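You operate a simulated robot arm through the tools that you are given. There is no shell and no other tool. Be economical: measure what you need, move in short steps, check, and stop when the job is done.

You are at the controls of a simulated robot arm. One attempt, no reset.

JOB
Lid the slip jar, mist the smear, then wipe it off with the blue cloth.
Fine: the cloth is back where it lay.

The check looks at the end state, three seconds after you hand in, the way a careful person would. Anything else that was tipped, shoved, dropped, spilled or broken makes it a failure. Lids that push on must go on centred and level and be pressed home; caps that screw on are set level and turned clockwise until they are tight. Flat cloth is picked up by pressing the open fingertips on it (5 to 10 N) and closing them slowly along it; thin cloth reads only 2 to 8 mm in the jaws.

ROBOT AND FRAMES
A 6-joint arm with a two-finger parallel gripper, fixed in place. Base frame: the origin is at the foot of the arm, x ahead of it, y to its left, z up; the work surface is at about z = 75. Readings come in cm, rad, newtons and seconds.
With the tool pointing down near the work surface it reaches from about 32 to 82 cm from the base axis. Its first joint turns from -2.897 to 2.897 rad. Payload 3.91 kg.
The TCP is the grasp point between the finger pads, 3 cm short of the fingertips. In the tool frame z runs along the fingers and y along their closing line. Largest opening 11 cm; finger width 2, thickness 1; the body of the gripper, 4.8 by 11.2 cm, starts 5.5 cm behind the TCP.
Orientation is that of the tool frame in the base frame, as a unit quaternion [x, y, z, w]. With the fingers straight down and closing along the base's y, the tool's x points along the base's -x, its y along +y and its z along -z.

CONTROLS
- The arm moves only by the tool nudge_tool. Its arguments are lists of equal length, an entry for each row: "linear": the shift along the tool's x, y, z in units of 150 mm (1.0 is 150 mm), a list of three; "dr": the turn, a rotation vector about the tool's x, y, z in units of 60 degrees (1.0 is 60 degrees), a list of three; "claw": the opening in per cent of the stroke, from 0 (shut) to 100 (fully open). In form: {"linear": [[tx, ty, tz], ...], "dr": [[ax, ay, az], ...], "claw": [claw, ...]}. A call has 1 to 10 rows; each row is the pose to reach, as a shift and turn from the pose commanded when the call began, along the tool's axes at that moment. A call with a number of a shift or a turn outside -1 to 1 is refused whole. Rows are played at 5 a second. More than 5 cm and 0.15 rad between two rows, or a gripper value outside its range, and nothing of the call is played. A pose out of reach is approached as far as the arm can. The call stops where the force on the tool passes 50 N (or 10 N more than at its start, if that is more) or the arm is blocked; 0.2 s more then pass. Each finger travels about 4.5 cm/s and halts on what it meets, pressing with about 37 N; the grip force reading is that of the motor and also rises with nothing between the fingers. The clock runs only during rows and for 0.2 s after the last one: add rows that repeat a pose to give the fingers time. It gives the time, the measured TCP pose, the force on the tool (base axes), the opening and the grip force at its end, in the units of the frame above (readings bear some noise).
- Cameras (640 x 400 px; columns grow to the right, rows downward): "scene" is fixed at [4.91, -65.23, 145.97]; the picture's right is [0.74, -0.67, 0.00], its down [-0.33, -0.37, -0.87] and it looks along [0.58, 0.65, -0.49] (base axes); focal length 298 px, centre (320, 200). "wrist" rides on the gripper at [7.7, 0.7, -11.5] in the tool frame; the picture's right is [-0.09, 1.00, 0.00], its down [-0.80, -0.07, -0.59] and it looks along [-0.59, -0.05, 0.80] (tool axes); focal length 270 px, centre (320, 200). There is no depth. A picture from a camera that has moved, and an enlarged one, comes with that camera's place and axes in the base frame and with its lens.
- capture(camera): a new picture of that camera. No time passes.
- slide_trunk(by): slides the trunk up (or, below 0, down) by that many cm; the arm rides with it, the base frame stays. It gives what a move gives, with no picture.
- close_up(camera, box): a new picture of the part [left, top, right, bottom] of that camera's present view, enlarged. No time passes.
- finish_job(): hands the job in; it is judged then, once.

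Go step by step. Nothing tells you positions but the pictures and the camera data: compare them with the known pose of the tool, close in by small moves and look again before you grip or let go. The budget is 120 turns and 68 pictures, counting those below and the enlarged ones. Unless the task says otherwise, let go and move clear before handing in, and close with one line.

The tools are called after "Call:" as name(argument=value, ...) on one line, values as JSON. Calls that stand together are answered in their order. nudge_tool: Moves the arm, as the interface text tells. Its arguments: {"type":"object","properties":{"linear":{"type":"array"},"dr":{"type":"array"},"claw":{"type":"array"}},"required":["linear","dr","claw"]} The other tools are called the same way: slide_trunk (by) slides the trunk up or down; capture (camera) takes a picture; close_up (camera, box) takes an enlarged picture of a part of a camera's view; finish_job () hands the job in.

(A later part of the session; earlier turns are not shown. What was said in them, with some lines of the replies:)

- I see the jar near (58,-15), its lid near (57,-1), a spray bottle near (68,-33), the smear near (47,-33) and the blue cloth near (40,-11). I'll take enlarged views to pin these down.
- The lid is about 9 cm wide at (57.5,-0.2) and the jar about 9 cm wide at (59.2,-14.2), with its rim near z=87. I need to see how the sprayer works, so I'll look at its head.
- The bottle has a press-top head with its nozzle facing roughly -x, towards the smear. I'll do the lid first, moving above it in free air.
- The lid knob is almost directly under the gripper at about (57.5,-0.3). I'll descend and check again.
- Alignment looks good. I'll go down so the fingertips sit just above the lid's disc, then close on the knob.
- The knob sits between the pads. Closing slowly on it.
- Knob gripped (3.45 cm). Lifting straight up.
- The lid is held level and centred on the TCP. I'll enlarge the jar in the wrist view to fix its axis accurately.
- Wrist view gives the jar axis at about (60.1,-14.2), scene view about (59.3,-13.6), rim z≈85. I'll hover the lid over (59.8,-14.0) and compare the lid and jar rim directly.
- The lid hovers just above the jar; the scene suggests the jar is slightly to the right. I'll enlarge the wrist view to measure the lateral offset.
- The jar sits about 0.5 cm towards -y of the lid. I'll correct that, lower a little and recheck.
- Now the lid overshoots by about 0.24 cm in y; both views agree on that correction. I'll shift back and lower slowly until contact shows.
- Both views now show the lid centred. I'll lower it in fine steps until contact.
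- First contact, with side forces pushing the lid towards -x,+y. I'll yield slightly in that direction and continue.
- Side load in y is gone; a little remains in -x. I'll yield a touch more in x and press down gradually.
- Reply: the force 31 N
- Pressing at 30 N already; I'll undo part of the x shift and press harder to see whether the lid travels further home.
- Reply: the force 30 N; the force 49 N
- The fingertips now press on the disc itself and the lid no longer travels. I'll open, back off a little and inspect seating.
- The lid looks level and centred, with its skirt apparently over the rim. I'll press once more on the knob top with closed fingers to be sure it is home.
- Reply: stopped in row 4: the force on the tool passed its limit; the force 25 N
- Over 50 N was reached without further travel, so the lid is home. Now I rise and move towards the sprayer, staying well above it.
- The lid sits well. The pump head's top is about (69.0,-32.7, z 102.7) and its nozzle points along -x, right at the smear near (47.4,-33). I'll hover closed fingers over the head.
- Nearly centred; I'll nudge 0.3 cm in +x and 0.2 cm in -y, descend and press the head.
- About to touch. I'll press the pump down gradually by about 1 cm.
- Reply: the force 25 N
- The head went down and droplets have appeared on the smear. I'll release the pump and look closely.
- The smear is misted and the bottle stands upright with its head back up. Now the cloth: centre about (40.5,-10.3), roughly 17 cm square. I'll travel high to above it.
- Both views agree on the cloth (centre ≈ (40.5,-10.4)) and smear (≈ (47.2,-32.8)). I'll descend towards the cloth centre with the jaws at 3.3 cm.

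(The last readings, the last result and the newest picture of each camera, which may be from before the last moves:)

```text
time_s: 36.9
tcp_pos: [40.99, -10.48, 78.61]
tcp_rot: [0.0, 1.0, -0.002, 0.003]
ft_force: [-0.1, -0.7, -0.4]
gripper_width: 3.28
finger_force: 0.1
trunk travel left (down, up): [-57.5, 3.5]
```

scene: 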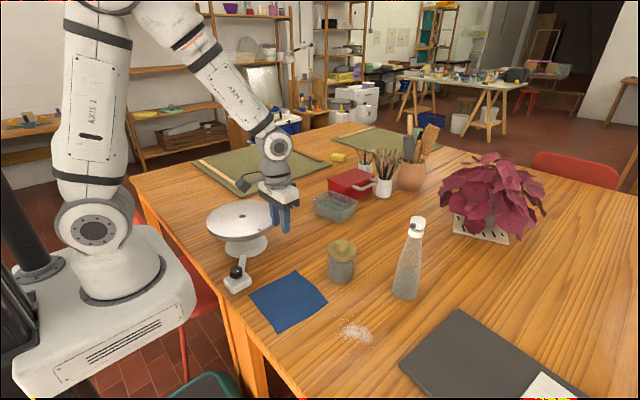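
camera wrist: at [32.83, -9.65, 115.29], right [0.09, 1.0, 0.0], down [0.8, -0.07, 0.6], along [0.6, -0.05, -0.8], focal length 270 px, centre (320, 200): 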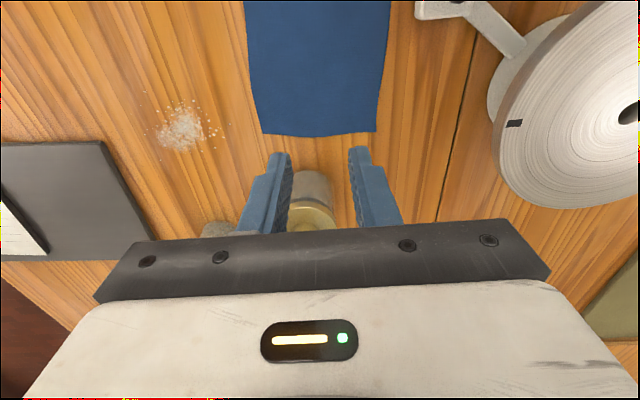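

Call:
nudge_tool(linear=[[0, 0, 0.01], [0, 0, 0.02], [0, 0, 0.03], [0, 0, 0.036], [0, 0, 0.036]], dr=[[0, 0, 0], [0, 0, 0], [0, 0, 0], [0, 0, 0], [0, 0, 0]], claw=[30, 30, 30, 30, 30])

```text
time_s: 38.1
tcp_pos: [40.83, -10.62, 78.09]
tcp_rot: [0.0, 1.0, -0.002, 0.003]
ft_force: [1.0, 2.8, 25.2]
gripper_width: 3.29
finger_force: 0.1
trunk travel left (down, up): [-57.5, 3.5]
```

Too firm; I'll back off about 1 mm to land in the 5–10 N range.

Call:
nudge_tool(linear=[[0, 0, -0.005], [0, 0, -0.005]], dr=[[0, 0, 0], [0, 0, 0]], claw=[30, 30])

```text
time_s: 38.7
tcp_pos: [40.83, -10.45, 78.19]
tcp_rot: [0.0, 1.0, -0.002, 0.002]
ft_force: [0.9, 3.8, 18.1]
gripper_width: 3.33
finger_force: 0.3
trunk travel left (down, up): [-57.5, 3.5]
```

Call:
nudge_tool(linear=[[0, 0, -0.007], [0, 0, -0.007]], dr=[[0, 0, 0], [0, 0, 0]], claw=[30, 30])

```text
time_s: 39.3
tcp_pos: [40.97, -10.68, 78.18]
tcp_rot: [0.001, 1.0, -0.001, 0.002]
ft_force: [0.3, 0.0, 0.4]
gripper_width: 3.3
finger_force: 0.2
trunk travel left (down, up): [-57.5, 3.5]
```

Call:
nudge_tool(linear=[[0, 0, 0.003], [0, 0, 0.003]], dr=[[0, 0, 0], [0, 0, 0]], claw=[30, 30])

```text
time_s: 39.9
tcp_pos: [41.06, -10.5, 78.25]
tcp_rot: [0.0, 1.0, -0.001, 0.001]
ft_force: [-0.2, 0.8, 0.2]
gripper_width: 3.27
finger_force: 0.1
trunk travel left (down, up): [-57.5, 3.5]
```

Call:
nudge_tool(linear=[[0, 0, 0.002], [0, 0, 0.003], [0, 0, 0.003]], dr=[[0, 0, 0], [0, 0, 0], [0, 0, 0]], claw=[30, 30, 30])

```text
time_s: 40.7
tcp_pos: [40.92, -10.55, 78.22]
tcp_rot: [0.0, 1.0, -0.001, 0.001]
ft_force: [-0.1, -0.3, -0.1]
gripper_width: 3.28
finger_force: 0.0
trunk travel left (down, up): [-57.5, 3.5]
```

Call:
nudge_tool(linear=[[0, 0, 0.003], [0, 0, 0.005], [0, 0, 0.005]], dr=[[0, 0, 0], [0, 0, 0], [0, 0, 0]], claw=[30, 30, 30])

```text
time_s: 41.5
tcp_pos: [40.88, -10.56, 78.17]
tcp_rot: [0.001, 1.0, -0.001, 0.003]
ft_force: [0.5, 2.0, 14.2]
gripper_width: 3.33
finger_force: 0.1
trunk travel left (down, up): [-57.5, 3.5]
```

Call:
nudge_tool(linear=[[0, 0, -0.002], [0, 0, -0.002]], dr=[[0, 0, 0], [0, 0, 0]], claw=[30, 30])

```text
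time_s: 42.1
tcp_pos: [40.84, -10.62, 78.09]
tcp_rot: [0.0, 1.0, -0.002, 0.002]
ft_force: [1.4, 3.3, 9.7]
gripper_width: 3.34
finger_force: 0.2
trunk travel left (down, up): [-57.5, 3.5]
```

9.7 N, within range. Closing the fingers slowly along the cloth.

Call:
nudge_tool(linear=[[0, 0, -0.0005], [0, 0, -0.0005], [0, 0, -0.0005], [0, 0, -0.0005], [0, 0, -0.0005], [0, 0, -0.0005], [0, 0, -0.0005], [0, 0, -0.0005], [0, 0, -0.0005], [0, 0, -0.0005]], dr=[[0, 0, 0], [0, 0, 0], [0, 0, 0], [0, 0, 0], [0, 0, 0], [0, 0, 0], [0, 0, 0], [0, 0, 0], [0, 0, 0], [0, 0, 0]], claw=[27, 24, 21, 18, 15, 12, 9, 6, 3, 0])

Call:
close_up(camera="scene", box=[240, 220, 360, 340])

```text
time_s: 44.3
tcp_pos: [40.8, -10.55, 78.11]
tcp_rot: [0.0, 1.0, -0.001, 0.002]
ft_force: [0.9, 1.0, 13.7]
gripper_width: 0.22
finger_force: 37.3
trunk travel left (down, up): [-57.5, 3.5]
```

```text
3.33 times, centred on (300, 280) of scene
camera zoom: at [4.91, -65.23, 145.97], right [0.74, -0.67, 0.0], down [-0.33, -0.37, -0.87], along [0.58, 0.65, -0.49], focal length 993 px, centre (387, -67)
```

zoom: 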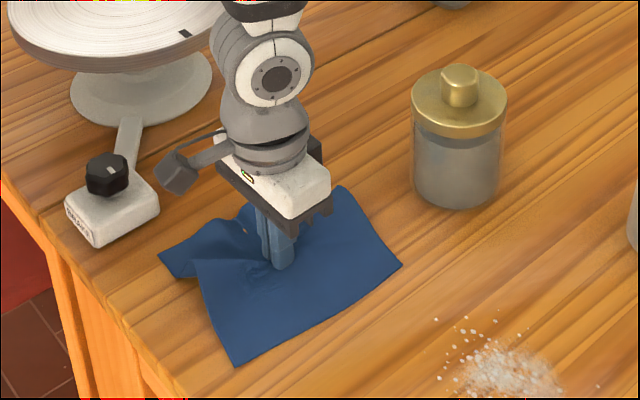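

The jaws read 2.2 mm with cloth bunched between them. I'll lift it clear.

Call:
nudge_tool(linear=[[0, 0, -0.1], [0, 0, -0.3], [0, 0, -0.5], [0, 0, -0.75], [0, 0, -1.0], [0, 0, -1.0]], dr=[[0, 0, 0], [0, 0, 0], [0, 0, 0], [0, 0, 0], [0, 0, 0], [0, 0, 0]], claw=[0, 0, 0, 0, 0, 0])

Call:
capture(camera="scene")

```text
time_s: 45.7
tcp_pos: [41.11, -10.27, 93.05]
tcp_rot: [0.0, 1.0, -0.001, 0.001]
ft_force: [-0.1, 0.3, 0.1]
gripper_width: 0.2
finger_force: 37.5
trunk travel left (down, up): [-57.5, 3.5]
```

```text
27 pictures are left
```

scene: 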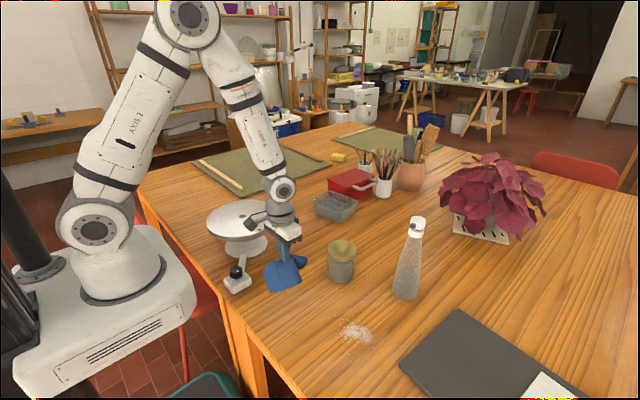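

The cloth hangs from the jaws. I'll carry it over to the near edge of the smear.

Call:
nudge_tool(linear=[[-0.08, -0.25, 0], [-0.16, -0.5, 0], [-0.24, -0.75, 0], [-0.32, -1.0, 0]], dr=[[0, 0, 0], [0, 0, 0], [0, 0, 0], [0, 0, 0]], claw=[0, 0, 0, 0])

Call:
nudge_tool(linear=[[-0.05, -0.22, 0], [-0.05, -0.22, 0.25], [-0.05, -0.22, 0.5], [-0.05, -0.22, 0.75], [-0.05, -0.22, 0.88], [-0.05, -0.22, 0.92], [-0.05, -0.22, 0.94], [-0.05, -0.22, 0.94]], dr=[[0, 0, 0], [0, 0, 0], [0, 0, 0], [0, 0, 0], [0, 0, 0], [0, 0, 0], [0, 0, 0], [0, 0, 0]], claw=[0, 0, 0, 0, 0, 0, 0, 0])

Call:
close_up(camera="scene", box=[280, 230, 440, 380])

```text
time_s: 46.7
tcp_pos: [45.72, -25.57, 93.34]
tcp_rot: [0.001, 1.0, -0.002, 0.001]
ft_force: [0.4, 0.4, 0.9]
gripper_width: 0.22
finger_force: 37.2
trunk travel left (down, up): [-57.5, 3.5]
```

```text
time_s: 48.5
tcp_pos: [46.49, -28.94, 78.97]
tcp_rot: [0.0, 1.0, -0.002, 0.003]
ft_force: [-0.6, -0.4, 0.6]
gripper_width: 0.19
finger_force: 37.0
trunk travel left (down, up): [-57.5, 3.5]
```

```text
2.67 times, centred on (360, 305) of scene
camera zoom: at [4.91, -65.23, 145.97], right [0.74, -0.67, 0.0], down [-0.33, -0.37, -0.87], along [0.58, 0.65, -0.49], focal length 795 px, centre (213, -80)
```

zoom: 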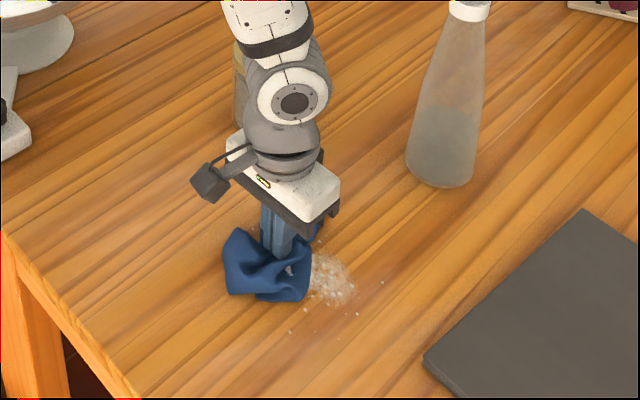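

The bunched cloth is right at the smear's edge. I'll lower until it presses lightly.

Call:
nudge_tool(linear=[[0, 0, 0.02], [0, 0, 0.04], [0, 0, 0.05], [0, 0, 0.05]], dr=[[0, 0, 0], [0, 0, 0], [0, 0, 0], [0, 0, 0]], claw=[0, 0, 0, 0])

```text
time_s: 49.5
tcp_pos: [46.58, -28.92, 78.35]
tcp_rot: [0.0, 1.0, -0.002, 0.004]
ft_force: [2.6, 2.3, 17.3]
gripper_width: 0.22
finger_force: 37.1
trunk travel left (down, up): [-57.5, 3.5]
```

17 N: slightly firm, fine for wiping with a small relief. Sweeping across the smear in lanes.

Call:
nudge_tool(linear=[[0, -0.13, -0.003], [0, -0.27, -0.003], [0, -0.4, -0.003], [0, -0.53, -0.003], [-0.12, -0.53, -0.003], [-0.12, -0.4, -0.003], [-0.12, -0.27, -0.003], [-0.12, -0.13, -0.003], [-0.12, 0, -0.003], [-0.24, 0, -0.003]], dr=[[0, 0, 0], [0, 0, 0], [0, 0, 0], [0, 0, 0], [0, 0, 0], [0, 0, 0], [0, 0, 0], [0, 0, 0], [0, 0, 0], [0, 0, 0]], claw=[0, 0, 0, 0, 0, 0, 0, 0, 0, 0])

Call:
close_up(camera="scene", box=[280, 230, 440, 380])

```text
time_s: 51.7
tcp_pos: [49.91, -29.05, 78.38]
tcp_rot: [0.0, 1.0, -0.001, 0.001]
ft_force: [0.7, 0.5, 2.8]
gripper_width: 0.2
finger_force: 36.7
trunk travel left (down, up): [-57.5, 3.5]
```

```text
2.67 times, centred on (360, 305) of scene
camera zoom: at [4.91, -65.23, 145.97], right [0.74, -0.67, 0.0], down [-0.33, -0.37, -0.87], along [0.58, 0.65, -0.49], focal length 795 px, centre (213, -80)
```

zoom: 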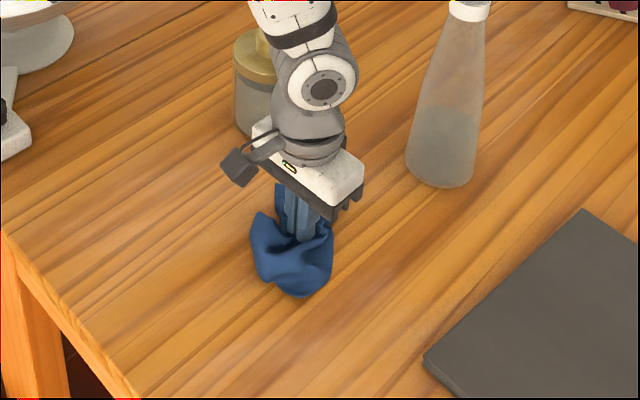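

The visible smear is gone. I'll run further lanes on both sides to cover the stray droplets and what's beneath the cloth.

Call:
nudge_tool(linear=[[0, -0.13, 0.003], [0, -0.27, 0.003], [0, -0.4, 0.003], [0, -0.55, 0.003], [0.2, -0.55, 0.003], [0.4, -0.55, 0.003], [0.4, -0.38, 0.003], [0.4, -0.2, 0.003], [0.4, 0, 0.003], [0.4, 0.05, 0.003]], dr=[[0, 0, 0], [0, 0, 0], [0, 0, 0], [0, 0, 0], [0, 0, 0], [0, 0, 0], [0, 0, 0], [0, 0, 0], [0, 0, 0], [0, 0, 0]], claw=[0, 0, 0, 0, 0, 0, 0, 0, 0, 0])

Call:
nudge_tool(linear=[[-0.13, -0.05, 0], [-0.13, -0.2, 0], [-0.13, -0.35, 0], [-0.13, -0.5, 0], [-0.13, -0.5, -0.1], [-0.13, -0.4, -0.35], [-0.13, -0.2, -0.6], [0, 0, -0.8], [0, 0.1, -0.98]], dr=[[0, 0, 0], [0, 0, 0], [0, 0, 0], [0, 0, 0], [0, 0, 0], [0, 0, 0], [0, 0, 0], [0, 0, 0], [0, 0, 0]], claw=[0, 0, 0, 0, 0, 0, 0, 0, 0])

Call:
close_up(camera="scene", box=[280, 250, 440, 400])

Call:
capture(camera="wrist")

```text
time_s: 53.9
tcp_pos: [44.25, -27.97, 78.34]
tcp_rot: [-0.001, 1.0, -0.001, 0.002]
ft_force: [-0.3, -1.2, 5.2]
gripper_width: 0.21
finger_force: 37.1
trunk travel left (down, up): [-57.5, 3.5]
```

```text
time_s: 55.9
tcp_pos: [44.02, -26.55, 92.92]
tcp_rot: [0.0, 1.0, -0.001, 0.003]
ft_force: [0.0, 0.3, 0.3]
gripper_width: 0.22
finger_force: 36.9
trunk travel left (down, up): [-57.5, 3.5]
```

```text
2.67 times, centred on (360, 325) of scene
camera zoom: at [4.91, -65.23, 145.97], right [0.74, -0.67, 0.0], down [-0.33, -0.37, -0.87], along [0.58, 0.65, -0.49], focal length 795 px, centre (213, -133)
```

zoom: 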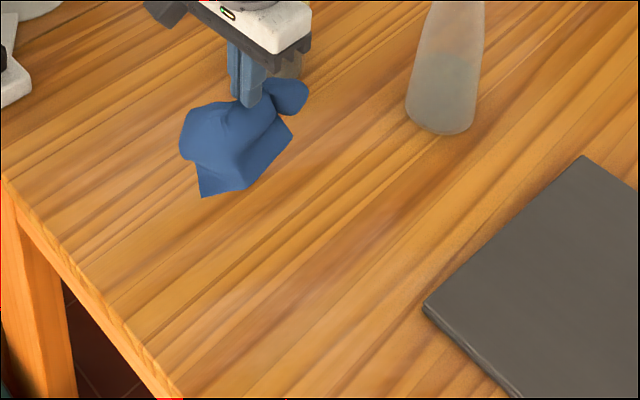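

```text
23 pictures are left
camera wrist: at [36.19, -25.78, 104.18], right [0.09, 1.0, 0.0], down [0.8, -0.07, 0.6], along [0.6, -0.05, -0.8], focal length 270 px, centre (320, 200)
```

wrist: 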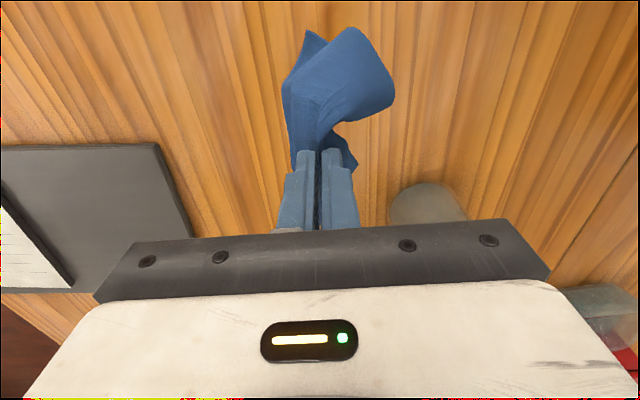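

The smear is completely gone. Now I carry the cloth back to its original place at (40.9,-10.5).

Call:
nudge_tool(linear=[[0.05, 0.25, 0], [0.1, 0.5, 0], [0.15, 0.75, 0], [0.2, 1.0, 0], [0.2, 1.0, 0]], dr=[[0, 0, 0], [0, 0, 0], [0, 0, 0], [0, 0, 0], [0, 0, 0]], claw=[0, 0, 0, 0, 0])

Call:
nudge_tool(linear=[[0, 0.06, 0.15], [0, 0.06, 0.3], [0, 0.06, 0.45], [0, 0.06, 0.6], [0, 0.06, 0.75], [0, 0.06, 0.85], [0, 0.06, 0.92], [0, 0.06, 0.95], [0, 0.06, 0.95]], dr=[[0, 0, 0], [0, 0, 0], [0, 0, 0], [0, 0, 0], [0, 0, 0], [0, 0, 0], [0, 0, 0], [0, 0, 0], [0, 0, 0]], claw=[0, 0, 0, 0, 0, 0, 0, 0, 0])

Call:
close_up(camera="scene", box=[220, 220, 360, 340])

```text
time_s: 57.1
tcp_pos: [41.12, -11.12, 92.73]
tcp_rot: [0.0, 1.0, -0.001, 0.002]
ft_force: [0.2, 0.2, 0.2]
gripper_width: 0.21
finger_force: 36.8
trunk travel left (down, up): [-57.5, 3.5]
```

```text
time_s: 59.1
tcp_pos: [41.08, -10.72, 78.65]
tcp_rot: [0.0, 1.0, -0.001, 0.003]
ft_force: [0.7, 0.0, 1.3]
gripper_width: 0.21
finger_force: 37.3
trunk travel left (down, up): [-57.5, 3.5]
```

```text
3.33 times, centred on (290, 280) of scene
camera zoom: at [4.91, -65.23, 145.97], right [0.74, -0.67, 0.0], down [-0.33, -0.37, -0.87], along [0.58, 0.65, -0.49], focal length 993 px, centre (420, -67)
```

zoom: 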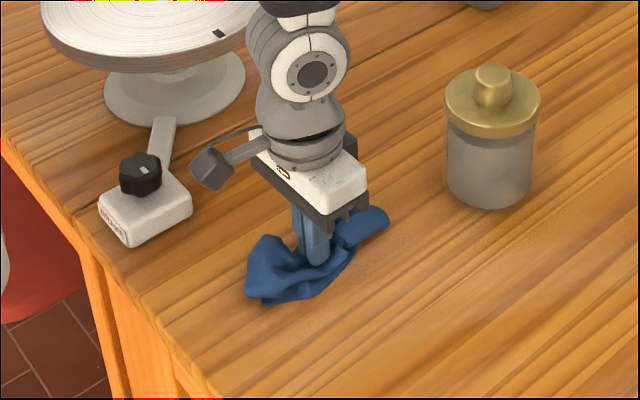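

The cloth is back over its spot, crumpled. I'll open gently, rise and look.

Call:
nudge_tool(linear=[[0, 0, 0], [0, 0, 0], [0, 0, 0], [0, 0, 0], [0, 0, -0.15], [0, 0, -0.4], [0, 0, -0.7], [0, 0, -1.0]], dr=[[0, 0, 0], [0, 0, 0], [0, 0, 0], [0, 0, 0], [0, 0, 0], [0, 0, 0], [0, 0, 0], [0, 0, 0]], claw=[8, 16, 24, 30, 30, 30, 30, 30])

Call:
nudge_tool(linear=[[0, 0, -0.3], [-0.3, 0, -0.6], [-0.5, 0, -0.7], [-0.5, 0, -0.7]], dr=[[0, 0, 0], [0, 0, 0], [0, 0, 0], [0, 0, 0]], claw=[30, 30, 30, 30])

Call:
close_up(camera="scene", box=[220, 220, 360, 340])

Call:
capture(camera="wrist")

```text
time_s: 60.9
tcp_pos: [41.02, -10.8, 93.51]
tcp_rot: [0.0, 1.0, 0.0, 0.002]
ft_force: [-0.4, -0.8, -0.7]
gripper_width: 3.3
finger_force: 0.0
trunk travel left (down, up): [-57.5, 3.5]
```

```text
refused: row 2 steps farther than a row can; nothing moved
```

```text
3.33 times, centred on (290, 280) of scene
camera zoom: at [4.91, -65.23, 145.97], right [0.74, -0.67, 0.0], down [-0.33, -0.37, -0.87], along [0.58, 0.65, -0.49], focal length 993 px, centre (420, -67)
```

zoom: 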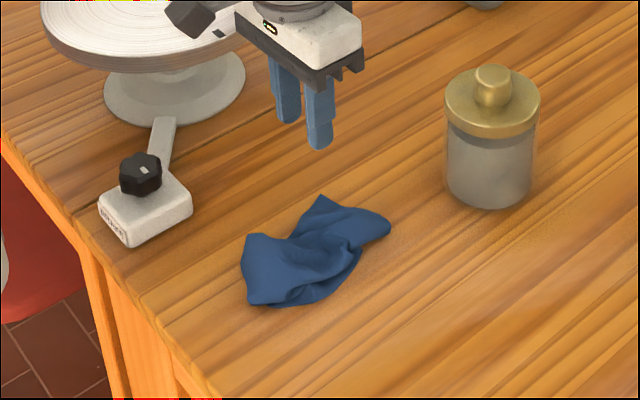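

```text
20 pictures are left
camera wrist: at [33.19, -10.15, 104.92], right [0.09, 1.0, 0.0], down [0.8, -0.07, 0.6], along [0.6, -0.05, -0.8], focal length 270 px, centre (320, 200)
```

wrist: 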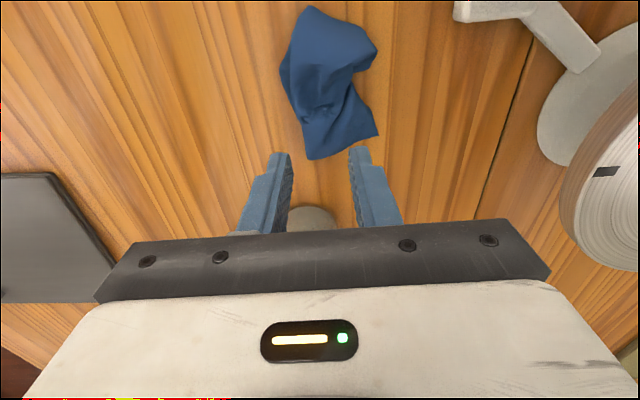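

The cloth lies back on its original spot, centred within about 1 cm, with everything else undisturbed. I'll rise clear and take a last look.

Call:
nudge_tool(linear=[[0, 0, -0.3], [0, 0, -0.6], [0, 0, -0.9], [0, 0, -1.0]], dr=[[0, 0, 0], [0, 0, 0], [0, 0, 0], [0, 0, 0]], claw=[30, 30, 30, 30])

Call:
capture(camera="scene")

Call:
close_up(camera="scene", box=[300, 230, 400, 360])

Call:
capture(camera="wrist")

```text
time_s: 61.9
tcp_pos: [40.94, -10.5, 108.52]
tcp_rot: [0.0, 1.0, -0.001, 0.002]
ft_force: [-0.2, 1.3, -0.4]
gripper_width: 3.28
finger_force: 0.1
trunk travel left (down, up): [-57.5, 3.5]
```

```text
19 pictures are left
```

scene: 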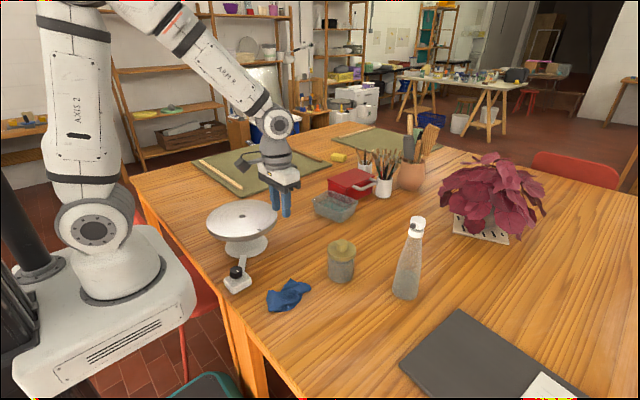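

```text
3.08 times, centred on (350, 295) of scene
camera zoom: at [4.91, -65.23, 145.97], right [0.74, -0.67, 0.0], down [-0.33, -0.37, -0.87], along [0.58, 0.65, -0.49], focal length 917 px, centre (228, -92)
```

zoom: 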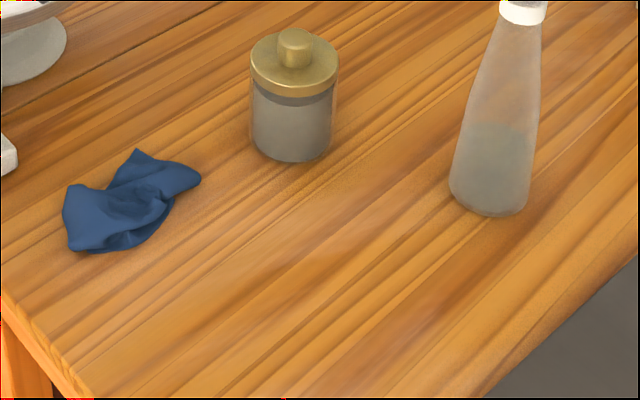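

```text
17 pictures are left
camera wrist: at [33.16, -9.9, 120.06], right [0.09, 1.0, 0.0], down [0.8, -0.07, 0.6], along [0.6, -0.05, -0.8], focal length 270 px, centre (320, 200)
```

wrist: 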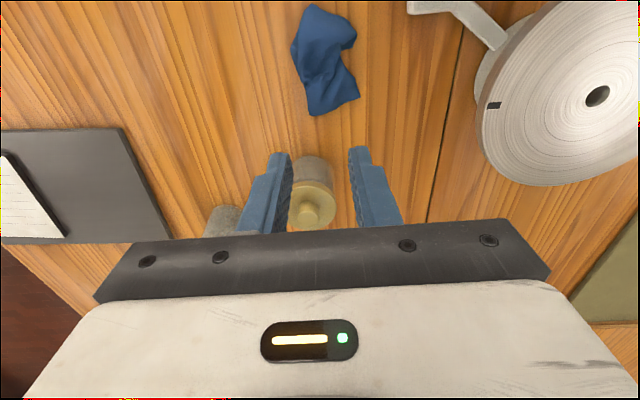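

The jar is lidded, the smear is gone, the bottle is upright and the cloth is back in its place, so I'm handing in.

Call:
finish_job()

```text
The job is handed in.
```

I put the lid on the slip jar and pressed it home, misted the smear and wiped it off. The blue cloth is back within about 1 cm of where it lay, but it's crumpled rather than spread flat.
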